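You operate a simulated robot arm through the tools that you are given. There is no shell and no other tool. Be economical: measure what you need, move in short steps, check, and stop when the job is done.

You run a simulated robot arm. Do the job below in one go: nothing can be reset, and whatever is moved stays where it is left.

JOB
Put things in order on the top of the trestle table. At the end: the orange glue stick (tube) stands where the teal staples box stood; the teal staples box stands on top of the black toner (marked "TYPE 30"); the beige cork cap stands on top of the green square tin; the red pad stands where the orange glue stick stood; whatever was shut is shut again. Leave all else as you found it, and nothing knocked over.

It is judged by the outcome, as a careful person would: the job done as asked, and still so three seconds after it is handed in. It fails if anything else is knocked over, pushed out of place, dropped, spilled or broken.

ROBOT AND FRAMES
A 7-joint arm with a two-finger parallel gripper, fixed in place. Base frame: the origin is at the foot of the arm, x ahead of it, y to its left, z up; the work surface is at about z = 760. Lengths are in mm, angles in rad, forces in N, time in s.
With the tool pointing down near the work surface it reaches from about 200 to 680 mm from the base axis. Its first joint turns from -1.152 to 1.152 rad. Payload 2.4 kg.
Tool frame: the origin (TCP) lies between the finger pads and is the grasp point; the fingertips stand 30 mm ahead of it; z points along the fingers, y is the line along which they close. Largest opening 94 mm; finger width 28, thickness 10; the body of the gripper, 50 by 96 mm, starts 55 mm behind the TCP.
Orientation is told as [roll, pitch, yaw] about the base's x, y, z axes, in that order, counted from this pose: with the fingers straight down and closing along the base's y, the tool's x points along the base's -x, its y along +y and its z along -z.

CONTROLS
- The arm moves only by the tool jog_arm. Its argument "series" is text: rows parted by semicolons, each of 7 numbers parted by spaces: the finger opening in mm, from 0 to 94, then the shift along the tool's x, y, z in mm, then the turn, a rotation vector about the tool's x, y, z in rad. In form: claw x y z rx ry rz; .... A call has 1 to 12 rows; each row is the pose to reach, as a shift and turn from the pose commanded when the call began, along the tool's axes at that moment. Each row takes 0.2 s and may step no farther than 50 mm and 0.15 rad from the row before; otherwise, or with a gripper value out of range, the whole call is refused. Where a pose cannot be reached the arm comes as near as it can. A force on the tool above 40 N (or 10 N above the force at the start of the call, whichever is more), or a blocked arm, ends the call early, and 0.2 s more pass. The fingers move at their own pace (about 153 mm/s each) and stop on an object; they squeeze with about 20 N. The grip force told is the motor's: it shows also when the fingers shut on nothing. Time passes only in rows, and 0.2 s behind the last, so rows that repeat a pose let the fingers close. The reply holds the time, the measured pose of the TCP, the force on the tool along the base axes, the opening and the grip force, in the units named above and with some noise.
- Cameras (640 x 400 px; columns grow to the right, rows downward): "scene" is fixed at [22.3, 454.2, 1443.9]; the picture's right is [-0.90, -0.43, 0.00], its down [-0.23, 0.49, -0.84] and it looks along [0.36, -0.76, -0.54] (base axes); focal length 321 px, centre (320, 200). "wrist" rides on the gripper at [-37, 0, -58] in the tool frame; the picture's right is [0.00, -1.00, 0.00], its down [0.97, 0.00, -0.24] and it looks along [0.24, 0.00, 0.97] (tool axes); focal length 218 px, centre (320, 200).
- camera(camera): a new picture of that camera. The clock stands still meanwhile.
- point_at(camera, pixels): for up to 12 pixels [column, row] of the newest picture of that camera ("zoom" is the newest enlarged one), the place [x, y, z] in the base frame of the surface seen there, good to about 2 mm, but the place of the scene camera against the robot may be out by one fixed shift of up to 12 mm in any direction. The clock stands still meanwhile.
- inspect(camera, box): a new picture of the part [left, top, right, bottom] of that camera's present view, enlarged. The clock stands still meanwhile.
- sign_off(): hands the job in; it is judged then, once.

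Go step by step. Measure first, check grasps and placings, and put right what went wrong. The budget is 80 turns and 54 pictures, counting those below and the enlarged ones. Unless the task says otherwise, let go and move clear before handing in, and close with one line.

The tools are called after "Emit:" by a JSON object that holds its "name" and its "arguments". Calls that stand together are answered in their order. jog_arm: Moves the arm, as the interface text tells. Its arguments: {"type":"object","properties":{"series":{"type":"string"}},"required":["series"]} The other tools are called the same way: camera (camera) takes a picture; point_at (camera, pixels) gives the place of the surface under pixels of a picture; inspect (camera, box) takes an enlarged picture of a part of a camera's view; sign_off () hands the job in.

At the start:

```text
t: 0.0
tcp_pos: [265.1, -234.6, 1076.9]
tool_rot: [0.0, -0.001, -0.002]
contact_force: [-0.1, 0.1, -1.1]
gripper_width: 93.9
grip_force: 0.0
```

scene: 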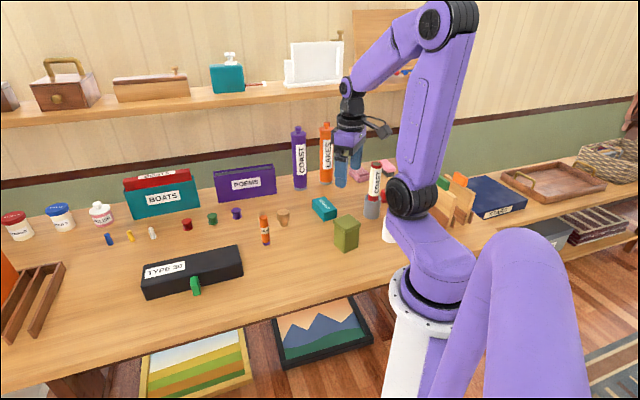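
wrist: 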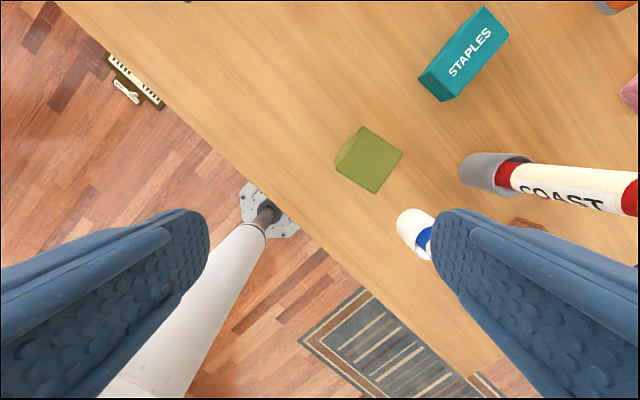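

The scene shows the glue stick near (265,229), staples at (324,208), toner at (192,272), green tin at (346,233), and a cork cap at (283,217). I can't see a clear red pad yet, so I'll zoom in.

Emit:
{"name": "inspect", "arguments": {"camera": "scene", "box": [80, 160, 260, 310]}}

Emit:
{"name": "inspect", "arguments": {"camera": "scene", "box": [220, 130, 400, 260]}}

Emit:
{"name": "point_at", "arguments": {"camera": "scene", "pixels": [[265, 217], [266, 243], [324, 206], [346, 222], [283, 211], [283, 222], [187, 224], [212, 218], [150, 270], [238, 258], [195, 285], [200, 255]]}}

```text
2.67 times, centred on (170, 235) of scene
```

zoom: 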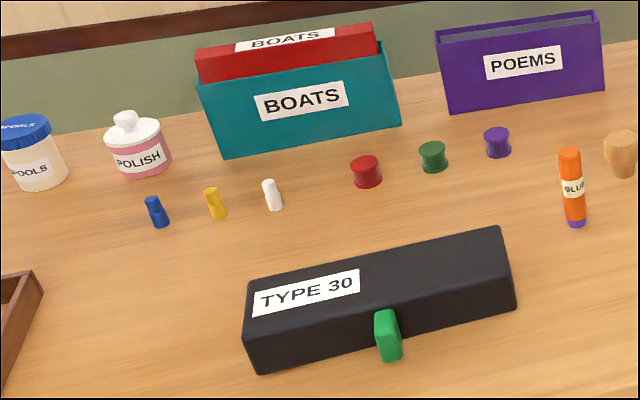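

```text
3.08 times, centred on (310, 195) of scene
```

zoom: 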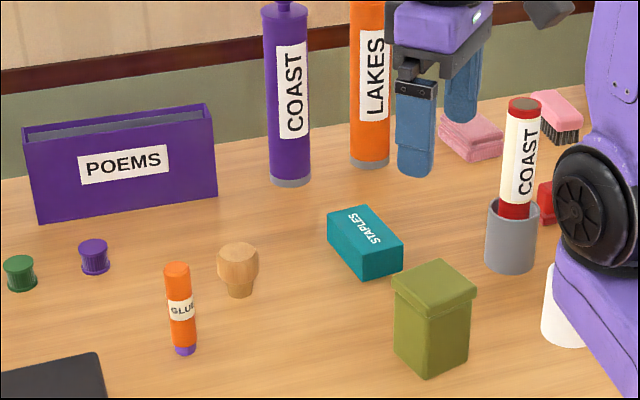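

```text
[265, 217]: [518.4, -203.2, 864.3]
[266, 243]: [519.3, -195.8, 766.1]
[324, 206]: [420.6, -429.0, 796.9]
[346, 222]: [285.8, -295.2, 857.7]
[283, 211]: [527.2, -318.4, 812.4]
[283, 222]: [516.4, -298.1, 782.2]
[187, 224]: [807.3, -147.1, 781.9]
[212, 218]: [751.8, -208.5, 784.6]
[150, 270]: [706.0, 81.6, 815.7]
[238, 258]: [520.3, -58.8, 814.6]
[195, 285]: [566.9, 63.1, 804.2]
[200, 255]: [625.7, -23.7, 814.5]
```

A red object is partly hidden behind the arm's elbow around scene (383,195). I'll swing the wrist camera over that side to look.

Emit:
{"name": "jog_arm", "arguments": {"series": "94 0 -40 0 0 0 0; 94 0 -80 0 0 0 0; 94 -20 -120 0 0 0 0; 94 -30 -160 0 0 0 0; 94 -30 -160 0 0 0 0"}}

Emit:
{"name": "camera", "arguments": {"camera": "wrist"}}

Emit:
{"name": "camera", "arguments": {"camera": "scene"}}

```text
t: 1.2
tcp_pos: [294.5, -395.9, 1077.5]
tool_rot: [0.0, 0.0, 0.0]
contact_force: [0.0, -0.1, -0.3]
gripper_width: 94.2
grip_force: 0.0
```

```text
49 pictures are left
```

wrist: 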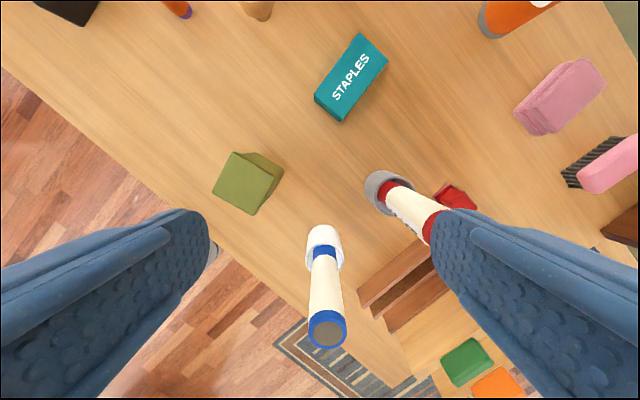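

```text
48 pictures are left
```

scene: 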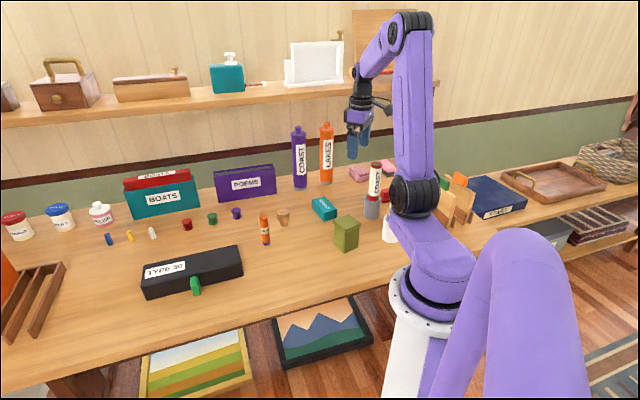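

The red object sits at wrist (455,195), just behind the red COAST holder. I'll move a little farther to see it clearly and measure.

Emit:
{"name": "jog_arm", "arguments": {"series": "94 0 -40 0 0 0 0; 94 0 -80 0 0 0 0; 94 0 -100 0 0 0 0; 94 0 -100 0 0 0 0"}}

Emit:
{"name": "inspect", "arguments": {"camera": "wrist", "box": [200, 50, 520, 250]}}

Emit:
{"name": "camera", "arguments": {"camera": "wrist"}}

```text
t: 2.2
tcp_pos: [294.1, -496.5, 1078.0]
tool_rot: [-0.001, -0.001, -0.001]
contact_force: [-0.2, 0.6, 0.1]
gripper_width: 94.1
grip_force: 0.2
```

```text
2.00 times, centred on (360, 150) of wrist
```

zoom: 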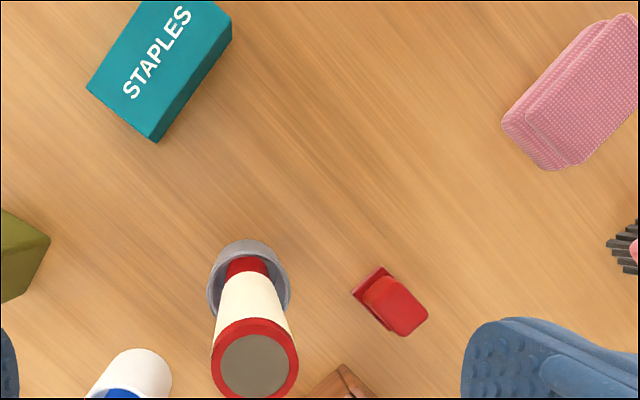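

```text
46 pictures are left
```

wrist: 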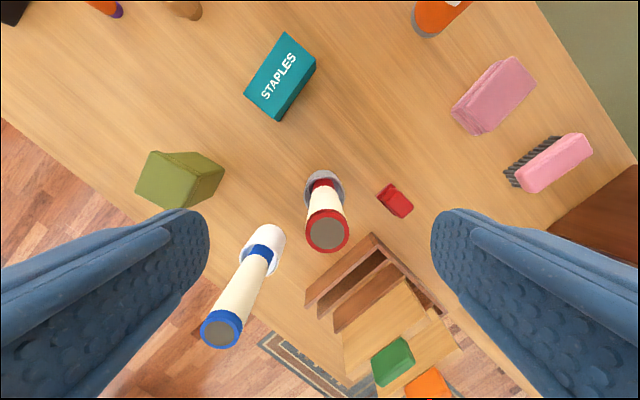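

Measuring the red object at wrist zoom (390,300), the staples box, and neighbours with the wrist camera (robot-true).

Emit:
{"name": "point_at", "arguments": {"camera": "wrist", "pixels": [[395, 201], [381, 193], [405, 214], [396, 185], [413, 206], [280, 78], [286, 34], [315, 62], [247, 92], [278, 118], [325, 180], [328, 232]]}}

Emit:
{"name": "point_at", "arguments": {"camera": "zoom", "pixels": [[355, 292], [380, 268], [372, 305], [395, 305], [408, 334], [425, 313], [366, 282], [363, 296], [275, 290], [330, 385], [240, 245], [345, 370]]}}

Emit:
{"name": "inspect", "arguments": {"camera": "wrist", "box": [360, 170, 440, 220]}}

```text
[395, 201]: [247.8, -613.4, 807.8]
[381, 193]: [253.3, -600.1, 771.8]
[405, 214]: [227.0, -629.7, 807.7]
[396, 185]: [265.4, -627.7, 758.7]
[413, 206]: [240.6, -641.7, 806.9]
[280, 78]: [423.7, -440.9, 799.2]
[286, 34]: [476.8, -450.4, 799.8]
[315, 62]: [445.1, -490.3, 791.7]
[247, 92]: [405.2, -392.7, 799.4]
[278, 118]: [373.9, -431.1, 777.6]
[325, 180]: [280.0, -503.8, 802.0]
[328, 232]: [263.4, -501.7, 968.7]
```

```text
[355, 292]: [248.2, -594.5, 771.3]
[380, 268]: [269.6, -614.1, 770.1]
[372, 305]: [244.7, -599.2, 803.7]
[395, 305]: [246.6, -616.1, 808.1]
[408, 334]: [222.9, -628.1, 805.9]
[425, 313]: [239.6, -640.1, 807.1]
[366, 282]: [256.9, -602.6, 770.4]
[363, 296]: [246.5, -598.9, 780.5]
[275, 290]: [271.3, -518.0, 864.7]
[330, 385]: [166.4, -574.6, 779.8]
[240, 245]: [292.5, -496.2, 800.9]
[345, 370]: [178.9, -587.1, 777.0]
```

```text
8.00 times, centred on (400, 195) of wrist
```

zoom: 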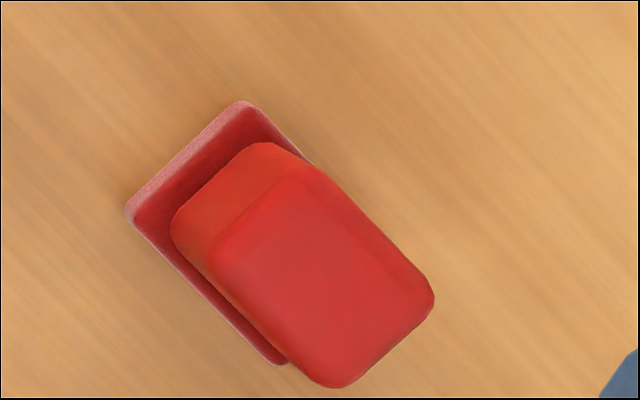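

The red object at (243,-617), about 48 mm tall, is an eraser-like pad, so that's the red pad. First the staples box, centred near (425,-441): I'll move above it and turn to grip across its short side.

Emit:
{"name": "jog_arm", "arguments": {"series": "94 -26 11 0 0 0 0.134; 94 -52 22 10 0 0 0.268; 94 -78 33 30 0 0 0.402; 94 -105 44 60 0 0 0.536; 94 -131 55.5 90 0 0 0.67; 94 -131 55.5 130 0 0 0.67; 94 -131 55.5 130 0 0 0.67"}}

Emit:
{"name": "camera", "arguments": {"camera": "wrist"}}

```text
t: 3.8
tcp_pos: [424.5, -438.1, 947.9]
tool_rot: [0.0, -0.001, -0.673]
contact_force: [0.1, -0.4, 0.7]
gripper_width: 94.1
grip_force: 0.0
```

```text
44 pictures are left
```

wrist: 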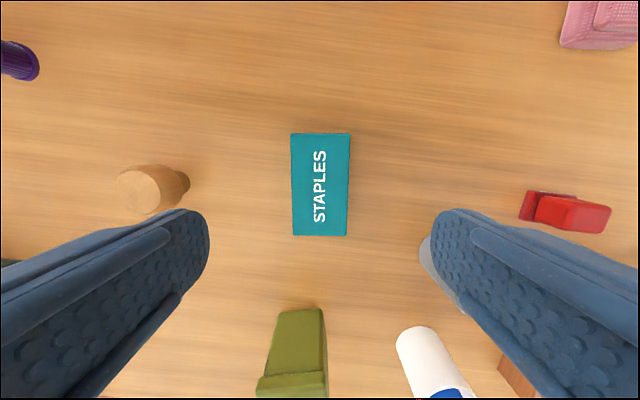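

The box is centred at (320,185) and well aligned. I'll measure its corners plus the cork here.

Emit:
{"name": "point_at", "arguments": {"camera": "wrist", "pixels": [[293, 136], [348, 136], [295, 233], [345, 233], [320, 185], [138, 190], [183, 183], [565, 215], [525, 205]]}}

```text
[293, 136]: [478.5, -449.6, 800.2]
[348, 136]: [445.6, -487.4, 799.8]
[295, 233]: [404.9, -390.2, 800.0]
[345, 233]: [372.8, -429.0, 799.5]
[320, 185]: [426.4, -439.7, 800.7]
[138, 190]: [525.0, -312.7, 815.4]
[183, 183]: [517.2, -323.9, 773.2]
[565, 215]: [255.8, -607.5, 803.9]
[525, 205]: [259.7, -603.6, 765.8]
```

Centre (425.5,-439), matching the TCP. Going down to z≈794 and closing.

Emit:
{"name": "jog_arm", "arguments": {"series": "94 0 0 45 0 0 0; 94 0 0 90 0 0 0; 94 0 0 130 0 0 0; 94 0 0 153 0 0 0; 94 0 0 153 0 0 0; 40 0 0 153 0 0 0; 40 0 0 153 0 0 0; 40 0 0 153 0 0 0"}}

```text
t: 5.6
tcp_pos: [426.2, -441.1, 794.9]
tool_rot: [0.0, 0.0, -0.671]
contact_force: [-0.2, 0.6, 0.1]
gripper_width: 59.2
grip_force: 19.9
```

Closed at 59 mm with 20 N of grip. I'll lift and look.

Emit:
{"name": "jog_arm", "arguments": {"series": "40 0 0 -30 0 0 0; 40 0 0 -80 0 0 0; 40 0 0 -130 0 0 0; 40 0 0 -170 0 0 0; 40 0 0 -170 0 0 0"}}

Emit:
{"name": "camera", "arguments": {"camera": "wrist"}}

Emit:
{"name": "camera", "arguments": {"camera": "scene"}}

```text
t: 6.8
tcp_pos: [426.3, -439.8, 963.9]
tool_rot: [0.001, 0.001, -0.669]
contact_force: [-0.7, -0.2, -1.1]
gripper_width: 59.3
grip_force: 19.8
```

```text
43 pictures are left
```

wrist: 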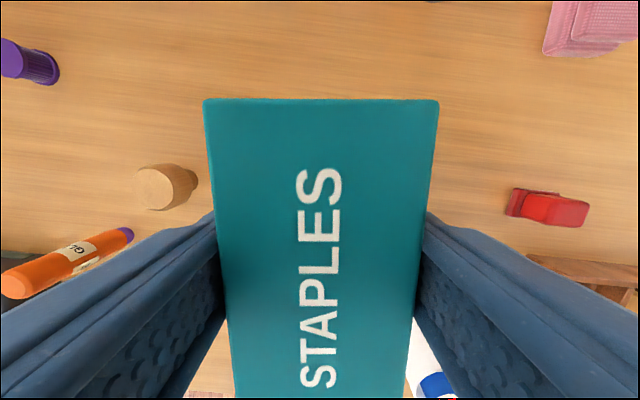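

```text
42 pictures are left
```

scene: 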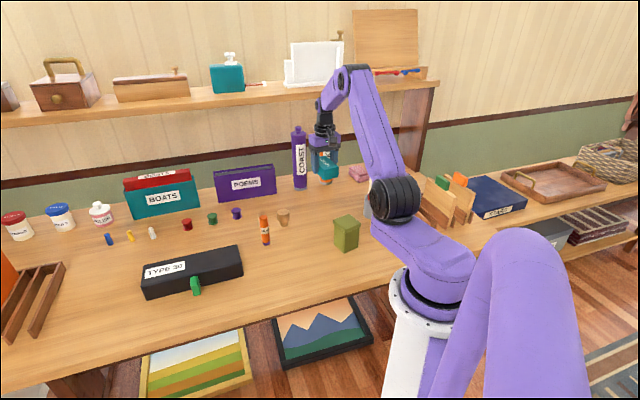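

The box is held. Now measuring the toner's top from the scene, along with cork and tin points for calibrating against wrist readings.

Emit:
{"name": "inspect", "arguments": {"camera": "scene", "box": [130, 230, 258, 310]}}

```text
5.00 times, centred on (194, 270) of scene
```

zoom: 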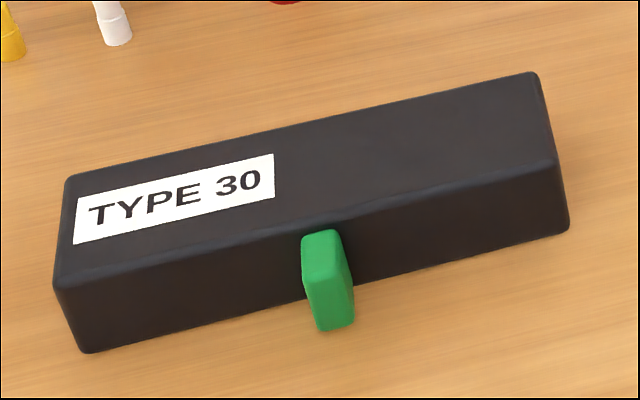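

Emit:
{"name": "point_at", "arguments": {"camera": "zoom", "pixels": [[72, 182], [62, 280], [535, 78], [552, 158], [305, 175], [420, 150], [320, 240], [328, 325], [400, 195], [200, 250]]}}

Emit:
{"name": "point_at", "arguments": {"camera": "scene", "pixels": [[282, 210], [265, 216], [345, 222]]}}

Emit:
{"name": "point_at", "arguments": {"camera": "wrist", "pixels": [[150, 188], [190, 180], [127, 233], [12, 285], [75, 250], [320, 120], [210, 110], [432, 110]]}}

```text
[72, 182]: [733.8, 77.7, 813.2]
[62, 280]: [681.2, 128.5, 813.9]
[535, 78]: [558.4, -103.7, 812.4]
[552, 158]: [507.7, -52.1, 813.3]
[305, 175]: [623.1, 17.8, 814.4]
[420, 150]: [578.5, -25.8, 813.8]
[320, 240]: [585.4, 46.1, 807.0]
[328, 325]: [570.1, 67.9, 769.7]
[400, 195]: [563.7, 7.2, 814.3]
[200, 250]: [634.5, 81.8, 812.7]
```

```text
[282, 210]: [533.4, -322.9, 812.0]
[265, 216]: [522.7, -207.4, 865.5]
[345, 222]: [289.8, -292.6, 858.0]
```

```text
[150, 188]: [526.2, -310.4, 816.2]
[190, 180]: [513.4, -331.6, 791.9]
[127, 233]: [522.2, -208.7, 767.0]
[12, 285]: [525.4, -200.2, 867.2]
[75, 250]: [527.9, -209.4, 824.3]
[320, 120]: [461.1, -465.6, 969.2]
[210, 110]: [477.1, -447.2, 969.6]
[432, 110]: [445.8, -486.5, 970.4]
```

Wrist and scene readings agree within a few mm. The toner's top is about 252×73 mm at z≈815, its long axis at +0.80 rad. I'll carry the box high to above (599,-8) and turn it in line with the toner.

Emit:
{"name": "jog_arm", "arguments": {"series": "40 12 40.5 0 0 0 -0.1336; 40 24 81 0 0 0 -0.2672; 40 36 121.5 0 0 0 -0.401; 40 48 162 0 0 0 -0.5344; 40 60 202.5 0 0 0 -0.668; 40 72 243 0 0 0 -0.802; 40 84.3 283.5 0 0 0 -0.935; 40 96.3 324 0 0 0 -1.069; 40 108.3 364.5 0 0 0 -1.202; 40 120.3 405 0 0 0 -1.336; 40 132.4 445.4 0 0 0 -1.47; 40 132.4 445.4 0 0 0 -1.47"}}

Emit:
{"name": "camera", "arguments": {"camera": "wrist"}}

```text
t: 9.4
tcp_pos: [598.8, -8.3, 965.2]
tool_rot: [-0.002, 0.0, 0.802]
contact_force: [-0.6, 0.4, -1.8]
gripper_width: 59.1
grip_force: 20.1
```

```text
40 pictures are left
```

wrist: 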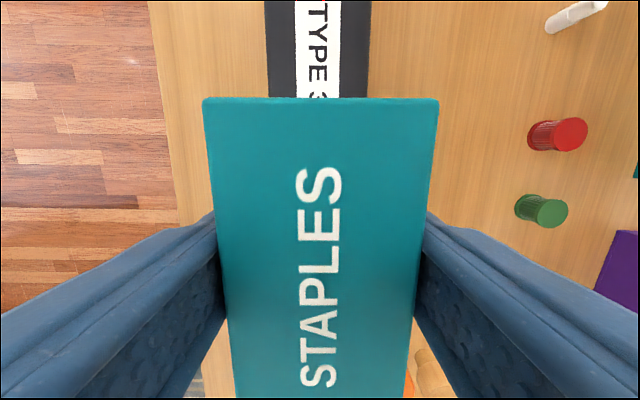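

The toner edges (266 and 371) are centred on the box and parallel. Checking the toner's top height with the wrist.

Emit:
{"name": "point_at", "arguments": {"camera": "wrist", "pixels": [[280, 60], [355, 60], [320, 85], [269, 60], [368, 60], [317, 200]]}}

```text
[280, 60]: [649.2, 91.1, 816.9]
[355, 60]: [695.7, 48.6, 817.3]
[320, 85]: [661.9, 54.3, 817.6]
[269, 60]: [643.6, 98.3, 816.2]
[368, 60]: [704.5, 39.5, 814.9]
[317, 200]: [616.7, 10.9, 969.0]
```

Top is z≈817, so release height is TCP ≈852. Lowering.

Emit:
{"name": "jog_arm", "arguments": {"series": "40 0 0 40 0 0 0; 40 0 0 75 0 0 0; 40 0 0 100 0 0 0; 40 0 0 108 0 0 0; 40 0 0 112 0 0 0; 40 0 0 112 0 0 0"}}

```text
t: 10.8
tcp_pos: [598.9, -9.2, 852.0]
tool_rot: [-0.001, -0.001, 0.799]
contact_force: [-0.8, -0.2, 1.7]
gripper_width: 59.4
grip_force: 20.3
```

Contact is just beginning (z force has changed to +1.7). Opening to 76 mm and lifting away.

Emit:
{"name": "jog_arm", "arguments": {"series": "40 0 0 1 0 0 0; 64 0 0 1 0 0 0; 76 0 0 1 0 0 0; 76 0 0 1 0 0 0; 76 0 0 -30 0 0 0; 76 0 0 -75 0 0 0; 76 0 0 -120 0 0 0; 76 30 0 -150 0 0 0; 76 60 0 -150 0 0 0"}}

Emit:
{"name": "camera", "arguments": {"camera": "wrist"}}

Emit:
{"name": "camera", "arguments": {"camera": "scene"}}

```text
t: 12.8
tcp_pos: [556.2, -53.0, 1004.4]
tool_rot: [-0.001, 0.001, 0.798]
contact_force: [0.0, 0.4, 0.5]
gripper_width: 76.3
grip_force: 0.0
```

```text
39 pictures are left
```

wrist: 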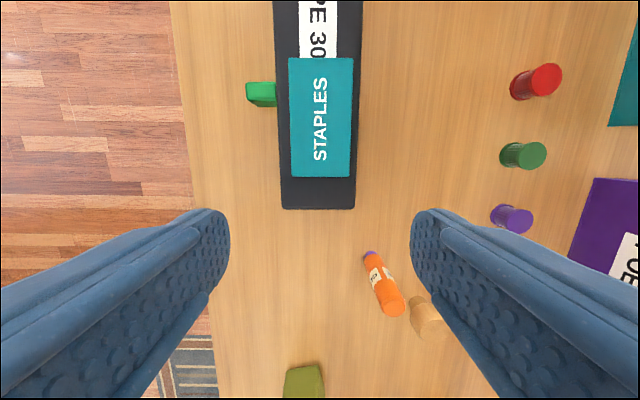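

```text
38 pictures are left
```

scene: 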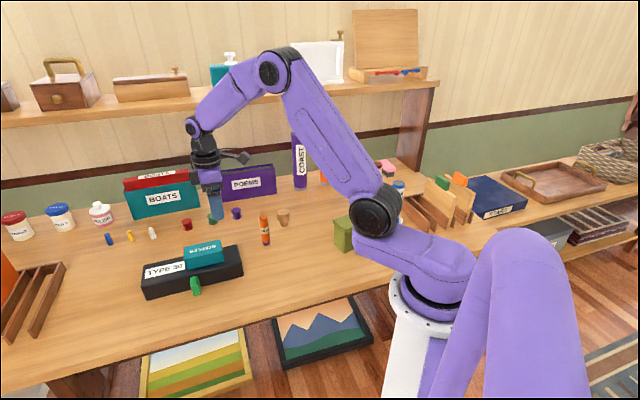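

The staples box sits squarely on the toner. Now measuring the glue stick at wrist (370..392, 255..305) and the cork.

Emit:
{"name": "point_at", "arguments": {"camera": "wrist", "pixels": [[393, 306], [370, 252], [380, 280], [385, 300], [402, 305], [425, 315], [438, 325], [303, 383]]}}

```text
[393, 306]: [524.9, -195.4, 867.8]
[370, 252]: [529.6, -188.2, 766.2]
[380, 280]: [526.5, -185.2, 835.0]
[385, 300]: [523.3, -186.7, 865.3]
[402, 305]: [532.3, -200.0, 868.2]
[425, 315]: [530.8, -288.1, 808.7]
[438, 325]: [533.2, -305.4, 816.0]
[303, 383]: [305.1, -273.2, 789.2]
```

Glue axis is near (525,-197), top z≈868. Moving above it with yaw back to 0 to verify.

Emit:
{"name": "jog_arm", "arguments": {"series": "76 21 -13 0 0 0 0.133; 76 42 -26 0 0 0 0.266; 76 62.5 -39 10 0 0 0.4; 76 83 -52 20 0 0 0.533; 76 104 -65 35 0 0 0.666; 76 124.9 -78.2 54 0 0 0.798; 76 124.9 -78.2 54 0 0 0.798"}}

Emit:
{"name": "camera", "arguments": {"camera": "wrist"}}

```text
t: 14.4
tcp_pos: [525.2, -196.4, 947.5]
tool_rot: [0.001, 0.001, -0.001]
contact_force: [0.5, -0.5, 0.8]
gripper_width: 76.0
grip_force: 0.2
```

```text
37 pictures are left
```

wrist: 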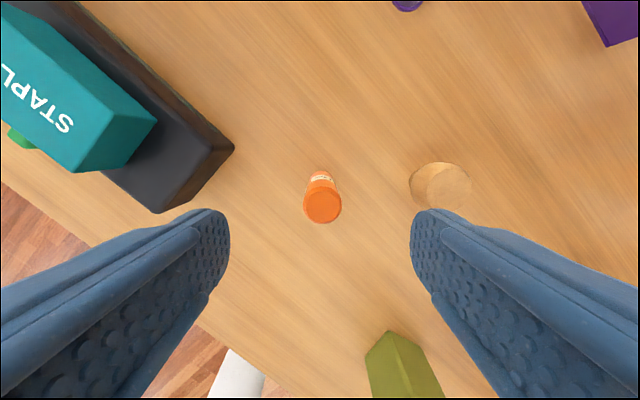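

Emit:
{"name": "point_at", "arguments": {"camera": "wrist", "pixels": [[322, 208], [306, 207], [339, 207], [322, 222], [322, 193], [441, 190], [412, 183], [470, 190], [441, 163], [448, 207]]}}

```text
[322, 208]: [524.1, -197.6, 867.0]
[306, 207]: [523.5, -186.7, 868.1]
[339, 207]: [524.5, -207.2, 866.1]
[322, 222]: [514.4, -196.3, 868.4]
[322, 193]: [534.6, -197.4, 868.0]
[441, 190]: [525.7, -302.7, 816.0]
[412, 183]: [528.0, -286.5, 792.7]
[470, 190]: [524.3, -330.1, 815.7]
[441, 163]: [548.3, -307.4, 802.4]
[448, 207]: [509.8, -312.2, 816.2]
```

Glue centre is (524.4,-197.2). Descending to TCP z≈828, closing and lifting.

Emit:
{"name": "jog_arm", "arguments": {"series": "76 0.8 -0.8 40 0 0 0; 76 0.8 -0.8 80 0 0 0; 76 0.8 -0.8 110 0 0 0; 76 0.8 -0.8 119 0 0 0; 76 0.8 -0.8 119 0 0 0; 10 0.8 -0.8 119 0 0 0; 10 0.8 -0.8 119 0 0 0; 10 0.8 -0.8 119 0 0 0; 10 0.8 -0.8 119 0 0 0"}}

```text
t: 16.4
tcp_pos: [525.3, -196.7, 829.3]
tool_rot: [0.0, 0.0, 0.002]
contact_force: [-0.1, 0.6, 0.0]
gripper_width: 25.7
grip_force: 20.0
```

Gripped at 25.7 mm. Lifting, then carrying to the staples' old centre (425.5,-439.5).

Emit:
{"name": "jog_arm", "arguments": {"series": "10 0 0 -40 0 0 0; 10 0 0 -80 0 0 0; 10 0 0 -120 0 0 0; 10 16.5 -40.4 -120 0 0 0; 10 33 -80.8 -120 0 0 0; 10 49.5 -121.2 -120 0 0 0; 10 66 -161.6 -120 0 0 0; 10 82.5 -202 -120 0 0 0; 10 99 -242.3 -120 0 0 0; 10 99 -242.3 -80 0 0 0; 10 99 -242.3 -50 0 0 0; 10 99 -242.3 -50 0 0 0"}}

Emit:
{"name": "camera", "arguments": {"camera": "wrist"}}

```text
t: 19.0
tcp_pos: [424.2, -440.1, 877.9]
tool_rot: [0.0, 0.0, 0.002]
contact_force: [0.3, 0.7, -0.2]
gripper_width: 25.7
grip_force: 20.0
```

```text
36 pictures are left
```

wrist: 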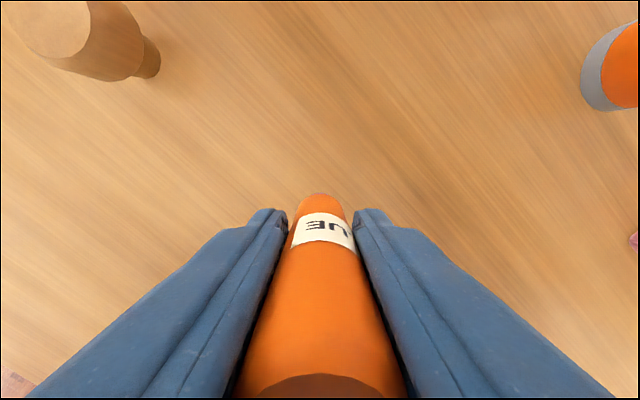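

Glue is upright and clear of neighbours. Lowering 48 mm to the table.

Emit:
{"name": "jog_arm", "arguments": {"series": "10 -0.7 0.5 30 0 0 0; 10 -0.7 0.5 42 0 0 0; 10 -0.7 0.5 47 0 0 0; 10 -0.7 0.5 48 0 0 0; 10 -0.7 0.5 48 0 0 0"}}

```text
t: 20.2
tcp_pos: [427.9, -439.6, 831.9]
tool_rot: [0.001, 0.002, 0.002]
contact_force: [0.3, -0.4, 0.4]
gripper_width: 26.0
grip_force: 20.0
```

Reading is z 831.9, about 2 mm above the grasp height. Easing down the last bit.

Emit:
{"name": "jog_arm", "arguments": {"series": "10 1 0 1 0 0 0; 10 1 0 2 0 0 0; 10 1 0 2.5 0 0 0; 10 1 0 2.5 0 0 0"}}

```text
t: 21.2
tcp_pos: [426.4, -438.7, 829.9]
tool_rot: [-0.002, 0.0, 0.0]
contact_force: [1.3, 2.6, 14.3]
gripper_width: 25.9
grip_force: 19.9
```

Contact at 14 N, so it's on the table. I'll release gently and rise straight up.

Emit:
{"name": "jog_arm", "arguments": {"series": "10 0 0 -0.7 0 0 0; 36 0 0 -0.7 0 0 0; 60 0 0 -0.7 0 0 0; 70 0 0 -0.7 0 0 0; 70 0 0 -40 0 0 0; 70 0 0 -85 0 0 0; 70 0 0 -130 0 0 0; 70 0 0 -130 0 0 0"}}

Emit:
{"name": "camera", "arguments": {"camera": "wrist"}}

```text
t: 23.0
tcp_pos: [425.2, -437.9, 959.8]
tool_rot: [0.0, 0.0, 0.001]
contact_force: [0.4, 0.4, 0.1]
gripper_width: 69.9
grip_force: 0.0
```

```text
35 pictures are left
```

wrist: 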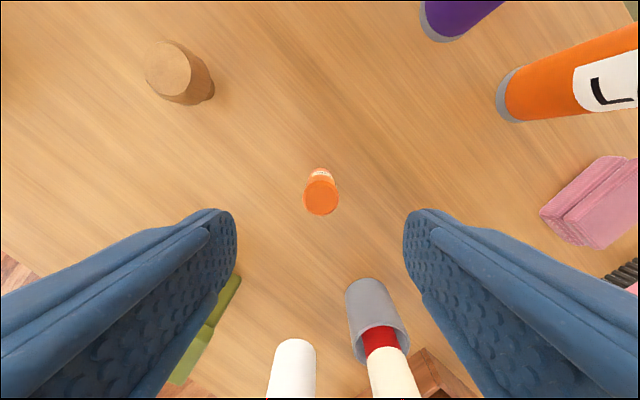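

Glue stands upright at its new spot. Next the cork: moving above (526,-311) to measure.

Emit:
{"name": "jog_arm", "arguments": {"series": "70 -25 32 0 0 0 0; 70 -50 64 0 0 0 0; 70 -75 96 0 0 0 0; 70 -101 127 0 0 0 0; 70 -101 127 20 0 0 0; 70 -101 127 20 0 0 0"}}

Emit:
{"name": "inspect", "arguments": {"camera": "wrist", "box": [240, 130, 400, 230]}}

Emit:
{"name": "inspect", "arguments": {"camera": "scene", "box": [250, 180, 378, 260]}}

```text
t: 24.4
tcp_pos: [526.9, -310.6, 937.9]
tool_rot: [0.0, 0.001, 0.001]
contact_force: [1.8, 0.3, 0.1]
gripper_width: 70.2
grip_force: 0.0
```

```text
4.00 times, centred on (320, 180) of wrist
```

zoom: 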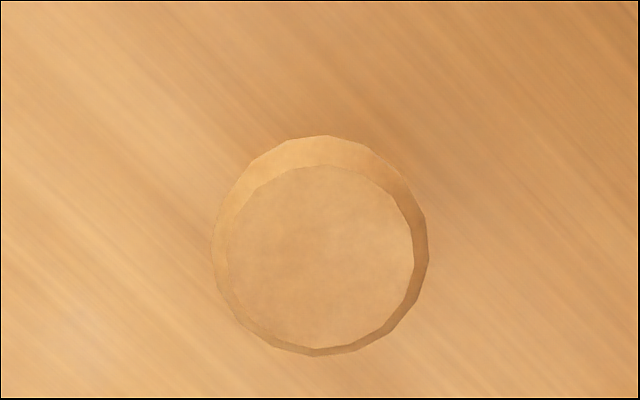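

```text
5.00 times, centred on (314, 220) of scene
```

zoom: 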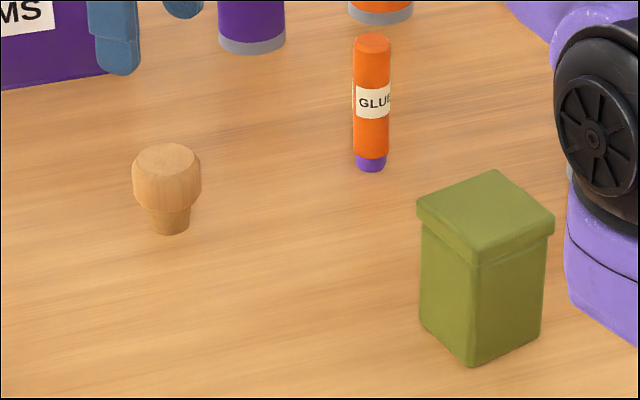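

Cork centre comes out at (524,-311), about 46 mm across at its wide upper part (z≈788–816). Descending to TCP z≈802 and gripping the wide part.

Emit:
{"name": "jog_arm", "arguments": {"series": "80 2.5 -0.4 45 0 0 0; 80 2.5 -0.4 90 0 0 0; 80 2.5 -0.4 125 0 0 0; 80 2.5 -0.4 135 0 0 0; 80 2.5 -0.4 135 0 0 0; 30 2.5 -0.4 135 0 0 0; 30 2.5 -0.4 135 0 0 0; 30 2.5 -0.4 135 0 0 0"}}

```text
t: 26.2
tcp_pos: [523.8, -312.0, 804.1]
tool_rot: [0.002, -0.001, 0.002]
contact_force: [-0.1, -0.3, 0.2]
gripper_width: 45.8
grip_force: 20.0
```

Cork gripped at 45.8 mm. From the last scene zoom I'll measure the tin's top corners and the glue's top to calibrate.

Emit:
{"name": "point_at", "arguments": {"camera": "zoom", "pixels": [[495, 172], [419, 203], [472, 247], [551, 220], [486, 210], [372, 40], [358, 42], [387, 42], [165, 155], [372, 165]]}}

Emit:
{"name": "jog_arm", "arguments": {"series": "30 0 0 -40 0 0 0; 30 0 0 -85 0 0 0; 30 0 0 -130 0 0 0; 30 0 0 -160 0 0 0; 30 30 5 -160 0 0 0; 30 75 7 -160 0 0 0; 30 120 10 -160 0 0 0; 30 120 10 -160 0 0 0"}}

Emit:
{"name": "camera", "arguments": {"camera": "wrist"}}

```text
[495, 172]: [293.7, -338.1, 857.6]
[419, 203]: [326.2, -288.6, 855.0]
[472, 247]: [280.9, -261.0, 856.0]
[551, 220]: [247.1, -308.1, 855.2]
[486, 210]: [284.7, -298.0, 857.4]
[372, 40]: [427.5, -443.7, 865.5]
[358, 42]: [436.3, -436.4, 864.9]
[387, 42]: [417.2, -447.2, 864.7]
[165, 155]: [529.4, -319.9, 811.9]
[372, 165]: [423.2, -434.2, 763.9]
```

```text
t: 28.0
tcp_pos: [406.0, -302.6, 964.5]
tool_rot: [0.001, -0.001, 0.0]
contact_force: [0.5, -1.0, 0.0]
gripper_width: 45.8
grip_force: 19.9
```

```text
32 pictures are left
```

wrist: 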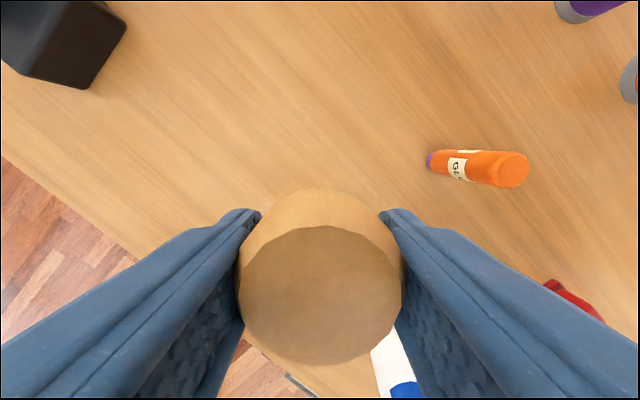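

Scene seems offset a few mm. I'll check glue from the wrist, then move on beyond the tin to see it directly.

Emit:
{"name": "point_at", "arguments": {"camera": "wrist", "pixels": [[512, 170], [497, 170], [528, 170], [512, 155], [512, 186]]}}

Emit:
{"name": "jog_arm", "arguments": {"series": "30 45 8 0 0 0 0; 30 90 15 0 0 0 0; 30 135 20 0 0 0 0; 30 175 25 0 0 0 0; 30 175 25 0 0 0 0"}}

Emit:
{"name": "camera", "arguments": {"camera": "wrist"}}

```text
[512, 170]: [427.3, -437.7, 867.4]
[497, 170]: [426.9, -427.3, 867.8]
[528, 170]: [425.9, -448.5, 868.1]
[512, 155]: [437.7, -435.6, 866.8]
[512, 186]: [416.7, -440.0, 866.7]
```

```text
t: 29.2
tcp_pos: [228.5, -276.9, 965.7]
tool_rot: [0.0, -0.002, 0.003]
contact_force: [0.7, -0.3, -0.3]
gripper_width: 45.6
grip_force: 19.9
```

```text
31 pictures are left
```

wrist: 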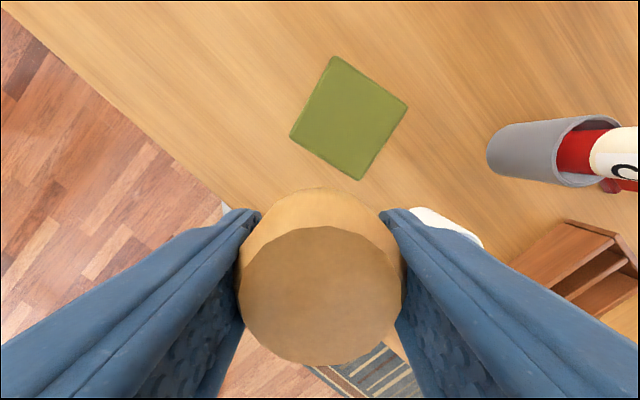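

Glue stands at (426.5,-438), good. Measuring the tin's corners at wrist (334,57), (407,107), (363,180), (291,134).

Emit:
{"name": "point_at", "arguments": {"camera": "wrist", "pixels": [[336, 61], [403, 107], [361, 176], [295, 134], [349, 119], [450, 230], [430, 212], [475, 238]]}}

```text
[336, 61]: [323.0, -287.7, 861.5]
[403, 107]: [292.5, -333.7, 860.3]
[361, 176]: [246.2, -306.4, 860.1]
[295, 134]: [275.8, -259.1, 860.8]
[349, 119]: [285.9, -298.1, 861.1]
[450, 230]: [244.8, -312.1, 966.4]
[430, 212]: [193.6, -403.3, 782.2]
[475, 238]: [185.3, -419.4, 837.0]
```

Tin centre is (284.4,-296.7), top z≈861. Moving the cork above it and lowering to TCP ≈906.

Emit:
{"name": "jog_arm", "arguments": {"series": "30 -28 -10 0 0 0 0; 30 -55.9 -19.8 0 0 0 0; 30 -55.9 -19.8 30 0 0 0; 30 -55.9 -19.8 50 0 0 0; 30 -55.9 -19.8 59 0 0 0; 30 -55.9 -19.8 59 0 0 0; 30 -55.9 -19.8 59 0 0 0"}}

Emit:
{"name": "inspect", "arguments": {"camera": "scene", "box": [290, 160, 418, 260]}}

```text
t: 30.8
tcp_pos: [286.3, -296.5, 905.3]
tool_rot: [-0.001, 0.0, 0.001]
contact_force: [-0.5, 0.0, -0.6]
gripper_width: 45.7
grip_force: 20.1
```

```text
4.00 times, centred on (354, 210) of scene
```

zoom: 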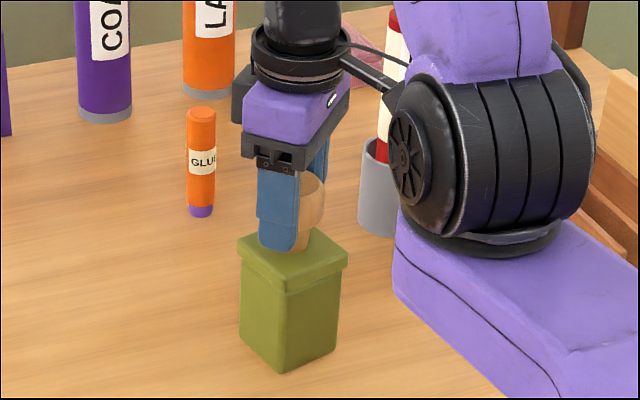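

The cork is just above the tin. Inching down until there's contact.

Emit:
{"name": "jog_arm", "arguments": {"series": "30 1 0 0.7 0 0 0; 30 1 0 1.5 0 0 0; 30 1 0 1.5 0 0 0"}}

```text
t: 31.6
tcp_pos: [283.9, -297.6, 904.5]
tool_rot: [-0.001, -0.001, 0.001]
contact_force: [-1.1, 1.3, 14.4]
gripper_width: 45.9
grip_force: 20.0
```

Contact at 14 N. Backing off slightly, releasing and rising.

Emit:
{"name": "jog_arm", "arguments": {"series": "30 0 0 -0.7 0 0 0; 56 0 0 -0.7 0 0 0; 76 0 0 -0.7 0 0 0; 76 0 0 -0.7 0 0 0; 76 0 0 -30 0 0 0; 76 0 0 -70 0 0 0; 76 0 0 -110 0 0 0; 76 0 0 -150 0 0 0; 76 0 0 -150 0 0 0"}}

Emit:
{"name": "camera", "arguments": {"camera": "wrist"}}

Emit:
{"name": "camera", "arguments": {"camera": "scene"}}

```text
t: 33.6
tcp_pos: [284.2, -297.9, 1053.4]
tool_rot: [-0.001, 0.0, 0.002]
contact_force: [0.3, -1.0, -0.2]
gripper_width: 76.1
grip_force: 0.1
```

```text
29 pictures are left
```

wrist: 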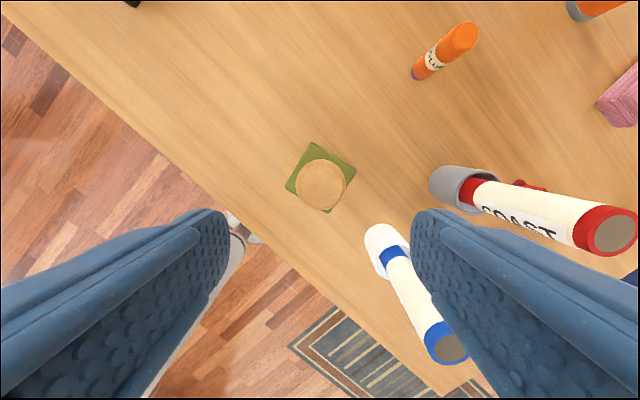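

```text
28 pictures are left
```

scene: 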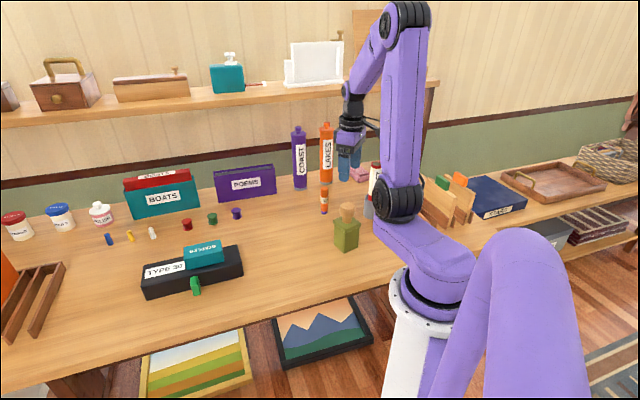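

The cork is centred on the tin. Now the pad: staying above the tubes (tops ≈970), I'll move over (243,-617) with yaw -0.64 and see how far the arm reaches.

Emit:
{"name": "jog_arm", "arguments": {"series": "76 5 -40 -15 0 0 0.08; 76 10 -80 -25 0 0 0.16; 76 15 -120 -25 0 0 0.24; 76 20 -160 -25 0 0 0.32; 76 26 -200 -25 0 0 0.4; 76 31 -240 -25 0 0 0.48; 76 36 -280 -25 0 0 0.56; 76 41 -319 -25 0 0 0.64; 76 41 -319 -25 0 0 0.64; 76 41 -319 -25 0 0 0.64"}}

Emit:
{"name": "camera", "arguments": {"camera": "wrist"}}

Emit:
{"name": "camera", "arguments": {"camera": "scene"}}

```text
t: 35.8
tcp_pos: [244.7, -617.3, 1078.2]
tool_rot: [0.001, -0.001, -0.639]
contact_force: [0.1, -0.2, 0.3]
gripper_width: 76.1
grip_force: 0.0
```

```text
27 pictures are left
```

wrist: 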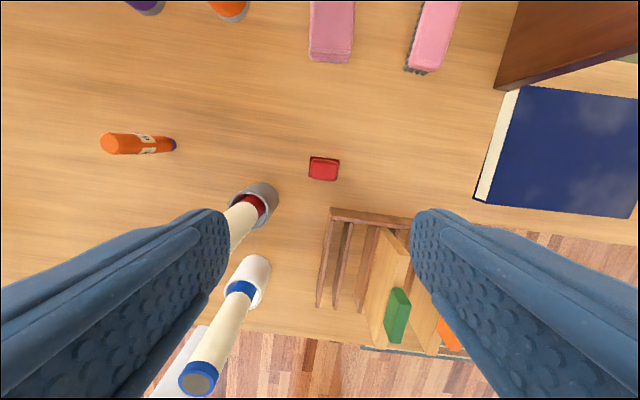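

```text
26 pictures are left
```

scene: 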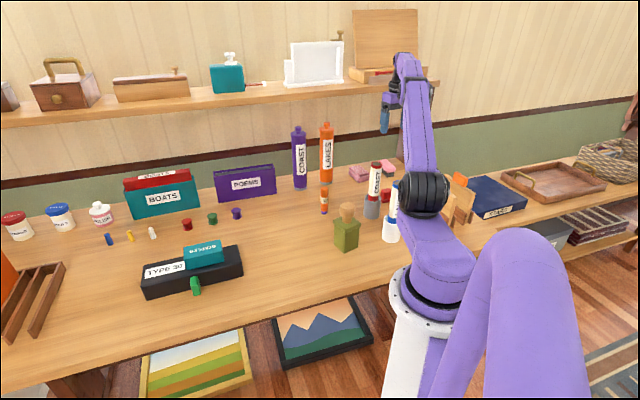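

The arm reaches; the pad is at (323,168) and aligned. Measuring it and the neighbouring organiser and boards.

Emit:
{"name": "inspect", "arguments": {"camera": "wrist", "box": [280, 140, 376, 200]}}

Emit:
{"name": "point_at", "arguments": {"camera": "wrist", "pixels": [[324, 170], [311, 158], [338, 158], [311, 177], [336, 179], [333, 210], [370, 214], [395, 232], [405, 245], [398, 295], [265, 190], [255, 205]]}}

```text
6.67 times, centred on (328, 170) of wrist
```

zoom: 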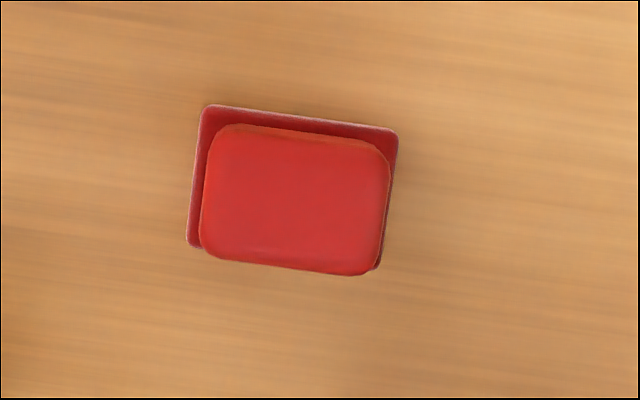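

```text
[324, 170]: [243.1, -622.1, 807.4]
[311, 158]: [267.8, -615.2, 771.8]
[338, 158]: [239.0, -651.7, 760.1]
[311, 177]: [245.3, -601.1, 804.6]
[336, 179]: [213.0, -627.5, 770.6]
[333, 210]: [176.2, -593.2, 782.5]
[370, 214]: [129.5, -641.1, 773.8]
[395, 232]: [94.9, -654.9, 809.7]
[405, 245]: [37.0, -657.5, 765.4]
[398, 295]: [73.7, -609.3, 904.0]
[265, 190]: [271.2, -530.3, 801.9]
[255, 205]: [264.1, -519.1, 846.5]
```

Handle top centre is (243,-622,807), with a flange below z≈772; its long side needs another +0.13 turn. I'll descend part-way to check clearance from the COAST tube.

Emit:
{"name": "jog_arm", "arguments": {"series": "76 -1.4 -4.8 20 0 0 0.07; 76 -1.4 -4.8 60 0 0 0.13; 76 -1.4 -4.8 100 0 0 0.13; 76 -1.4 -4.8 140 0 0 0.13; 76 -1.4 -4.8 140 0 0 0.13"}}

Emit:
{"name": "camera", "arguments": {"camera": "wrist"}}

Emit:
{"name": "inspect", "arguments": {"camera": "scene", "box": [330, 50, 490, 250]}}

```text
t: 37.0
tcp_pos: [241.9, -621.0, 936.7]
tool_rot: [0.0, -0.002, -0.767]
contact_force: [0.5, 0.5, 0.5]
gripper_width: 76.1
grip_force: 0.0
```

```text
24 pictures are left
```

wrist: 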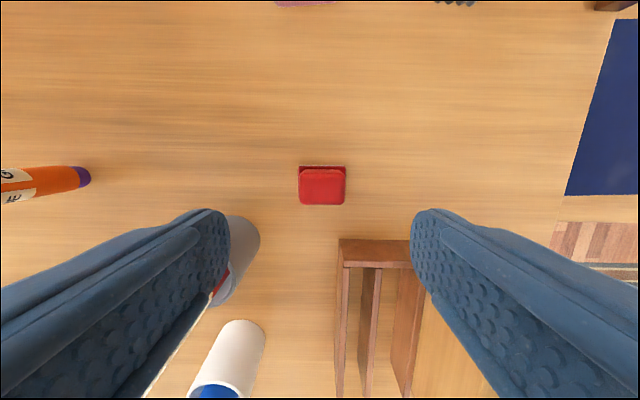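

```text
2.00 times, centred on (410, 150) of scene
```

zoom: 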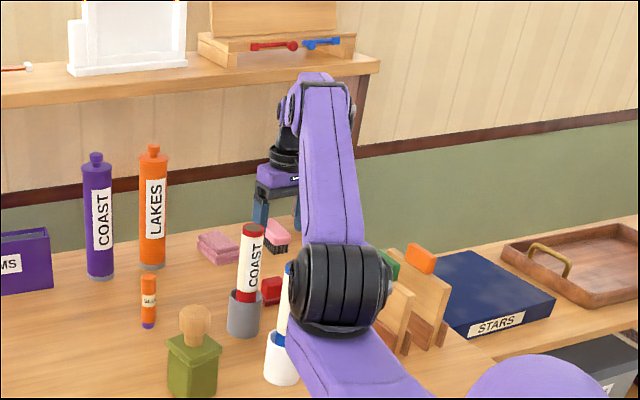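

Aligned and clear of the tubes; pad spans columns 299–346. A precise measurement before the final descent.

Emit:
{"name": "point_at", "arguments": {"camera": "wrist", "pixels": [[322, 187], [301, 190], [344, 190], [322, 172], [322, 202], [322, 168], [228, 240], [250, 225], [345, 245]]}}

```text
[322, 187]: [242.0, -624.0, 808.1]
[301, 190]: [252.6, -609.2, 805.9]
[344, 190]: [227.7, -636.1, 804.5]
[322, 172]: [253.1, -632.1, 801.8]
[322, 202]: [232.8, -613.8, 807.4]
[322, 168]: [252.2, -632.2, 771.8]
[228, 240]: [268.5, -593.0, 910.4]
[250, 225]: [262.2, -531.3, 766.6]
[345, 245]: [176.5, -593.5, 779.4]
```

Centre (241.5,-623). Descending to TCP z≈806 with fingertips just above the flange, then closing.

Emit:
{"name": "jog_arm", "arguments": {"series": "76 -1.1 -1.7 40 0 0 0; 76 -1.1 -1.7 80 0 0 0; 76 -1.1 -1.7 110 0 0 0; 76 -1.1 -1.7 125 0 0 0; 76 -1.1 -1.7 130 0 0 0; 76 -1.1 -1.7 130 0 0 0; 25 -1.1 -1.7 130 0 0 0; 25 -1.1 -1.7 130 0 0 0; 25 -1.1 -1.7 130 0 0 0"}}

Emit:
{"name": "camera", "arguments": {"camera": "wrist"}}

```text
t: 39.0
tcp_pos: [241.2, -622.9, 808.1]
tool_rot: [0.001, 0.0, -0.768]
contact_force: [-0.1, -1.2, 0.9]
gripper_width: 45.8
grip_force: 20.2
```

```text
22 pictures are left
```

wrist: 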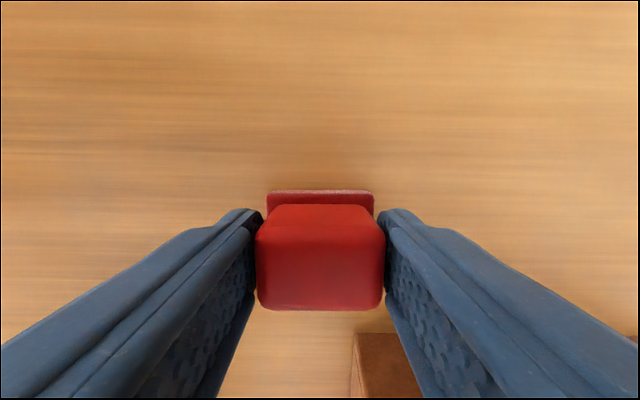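

Handle gripped at 45.8 mm. Lifting straight up past the tubes.

Emit:
{"name": "jog_arm", "arguments": {"series": "25 0 0 -20 0 0 0; 25 0 0 -50 0 0 0; 25 0 0 -95 0 0 0; 25 0 0 -140 0 0 0; 25 0 0 -185 0 0 0; 25 0 0 -230 0 0 0; 25 0 0 -260 0 0 0; 25 0 0 -260 0 0 0"}}

Emit:
{"name": "camera", "arguments": {"camera": "wrist"}}

```text
t: 40.8
tcp_pos: [242.6, -622.2, 1068.4]
tool_rot: [0.0, 0.0, -0.769]
contact_force: [0.1, -0.6, 0.0]
gripper_width: 45.8
grip_force: 19.9
```

```text
21 pictures are left
```

wrist: 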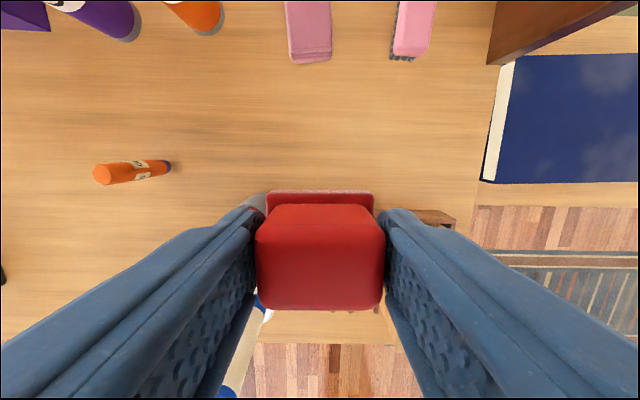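

Pad held firmly. Carrying it high to above the glue's old place (524.4,-197.2), turning yaw back to 0.

Emit:
{"name": "jog_arm", "arguments": {"series": "25 8.4 45.65 0 0 0 -0.07; 25 16.8 91.3 0 0 0 -0.14; 25 25.2 137 0 0 0 -0.21; 25 33.6 182.6 0 0 0 -0.28; 25 42 228.3 0 0 0 -0.35; 25 50.4 273.9 0 0 0 -0.42; 25 58.8 319.6 0 0 0 -0.49; 25 67.2 365.2 0 0 0 -0.56; 25 75.6 410.9 0 0 0 -0.63; 25 84 456.5 0 0 0 -0.7; 25 92.4 502.2 0 0 0 -0.768; 25 92.4 502.2 0 0 0 -0.768"}}

Emit:
{"name": "camera", "arguments": {"camera": "wrist"}}

```text
t: 43.4
tcp_pos: [524.1, -196.1, 1068.6]
tool_rot: [-0.002, 0.001, 0.0]
contact_force: [-0.7, -0.2, 0.6]
gripper_width: 45.7
grip_force: 19.7
```

```text
20 pictures are left
```

wrist: 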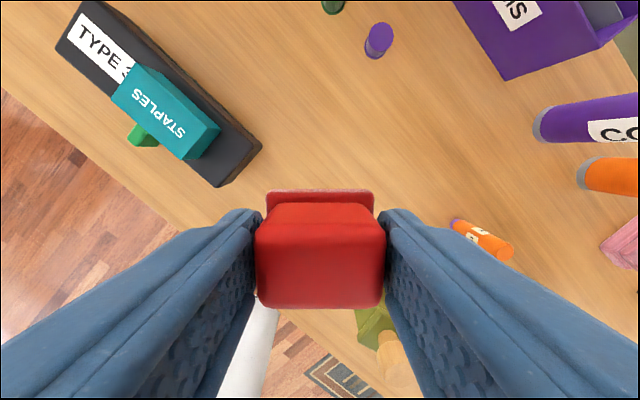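

Clear below. Descending to just above the table (TCP ≈810).

Emit:
{"name": "jog_arm", "arguments": {"series": "25 0 -0.5 45 0 0 0; 25 0 -0.5 90 0 0 0; 25 0 -0.5 135 0 0 0; 25 0 -0.5 180 0 0 0; 25 0 -0.5 220 0 0 0; 25 0 -0.5 245 0 0 0; 25 0 -0.5 256 0 0 0; 25 0 -0.5 258 0 0 0; 25 0 -0.5 258 0 0 0"}}

```text
t: 45.4
tcp_pos: [524.9, -197.4, 811.7]
tool_rot: [0.001, 0.001, 0.0]
contact_force: [-0.1, -1.2, -1.0]
gripper_width: 45.7
grip_force: 20.0
```

Emit:
{"name": "jog_arm", "arguments": {"series": "25 0 0 1 0 0 0; 25 0 0 2 0 0 0; 25 0 0 2.7 0 0 0; 25 0 0 2.7 0 0 0"}}

```text
t: 46.4
tcp_pos: [525.5, -198.0, 808.6]
tool_rot: [0.001, 0.001, 0.0]
contact_force: [-1.4, 0.5, 3.0]
gripper_width: 45.7
grip_force: 19.8
```

Light contact (3 N) at grasp height. Releasing and rising straight up.

Emit:
{"name": "jog_arm", "arguments": {"series": "25 0 0 0.3 0 0 0; 56 0 0 0.3 0 0 0; 76 0 0 0.3 0 0 0; 76 0 0 0.3 0 0 0; 76 0 0 -40 0 0 0; 76 0 0 -85 0 0 0; 76 0 0 -130 0 0 0; 76 0 0 -175 0 0 0; 76 0 0 -220 0 0 0; 76 0 0 -260 0 0 0; 76 0 0 -260 0 0 0"}}

Emit:
{"name": "camera", "arguments": {"camera": "wrist"}}

Emit:
{"name": "camera", "arguments": {"camera": "scene"}}

```text
t: 48.8
tcp_pos: [525.3, -198.0, 1067.6]
tool_rot: [0.0, -0.001, -0.001]
contact_force: [0.1, -0.2, -0.1]
gripper_width: 76.2
grip_force: 0.0
```

```text
19 pictures are left
```

wrist: 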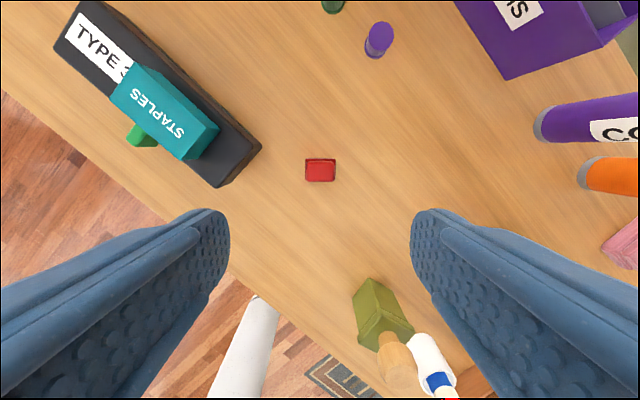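

```text
18 pictures are left
```

scene: 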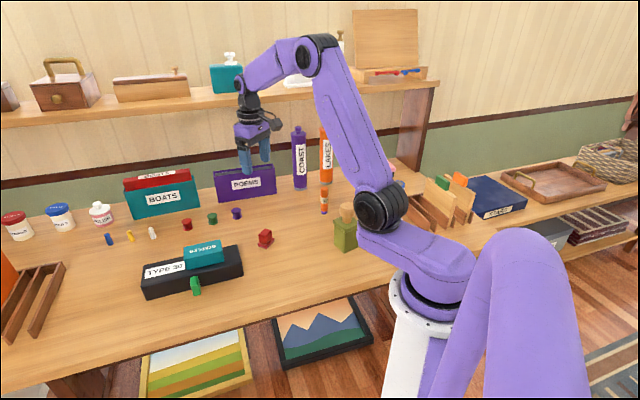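

The pictures show the pad at scene (265,238), the glue at (324,200), the cork on the tin at (347,215) and the staples box on the toner at (204,253). All are upright, the neighbours look unmoved, and the arm is clear, so I'm handing in.

Emit:
{"name": "sign_off", "arguments": {}}

```text
The job is handed in.
```

The job is handed in: the glue stick stands where the staples box stood, the staples box is on the toner, the cork cap is on the green tin, and the red pad stands where the glue stick stood; nothing had to be opened, and nothing else looked moved or knocked over in the last pictures.
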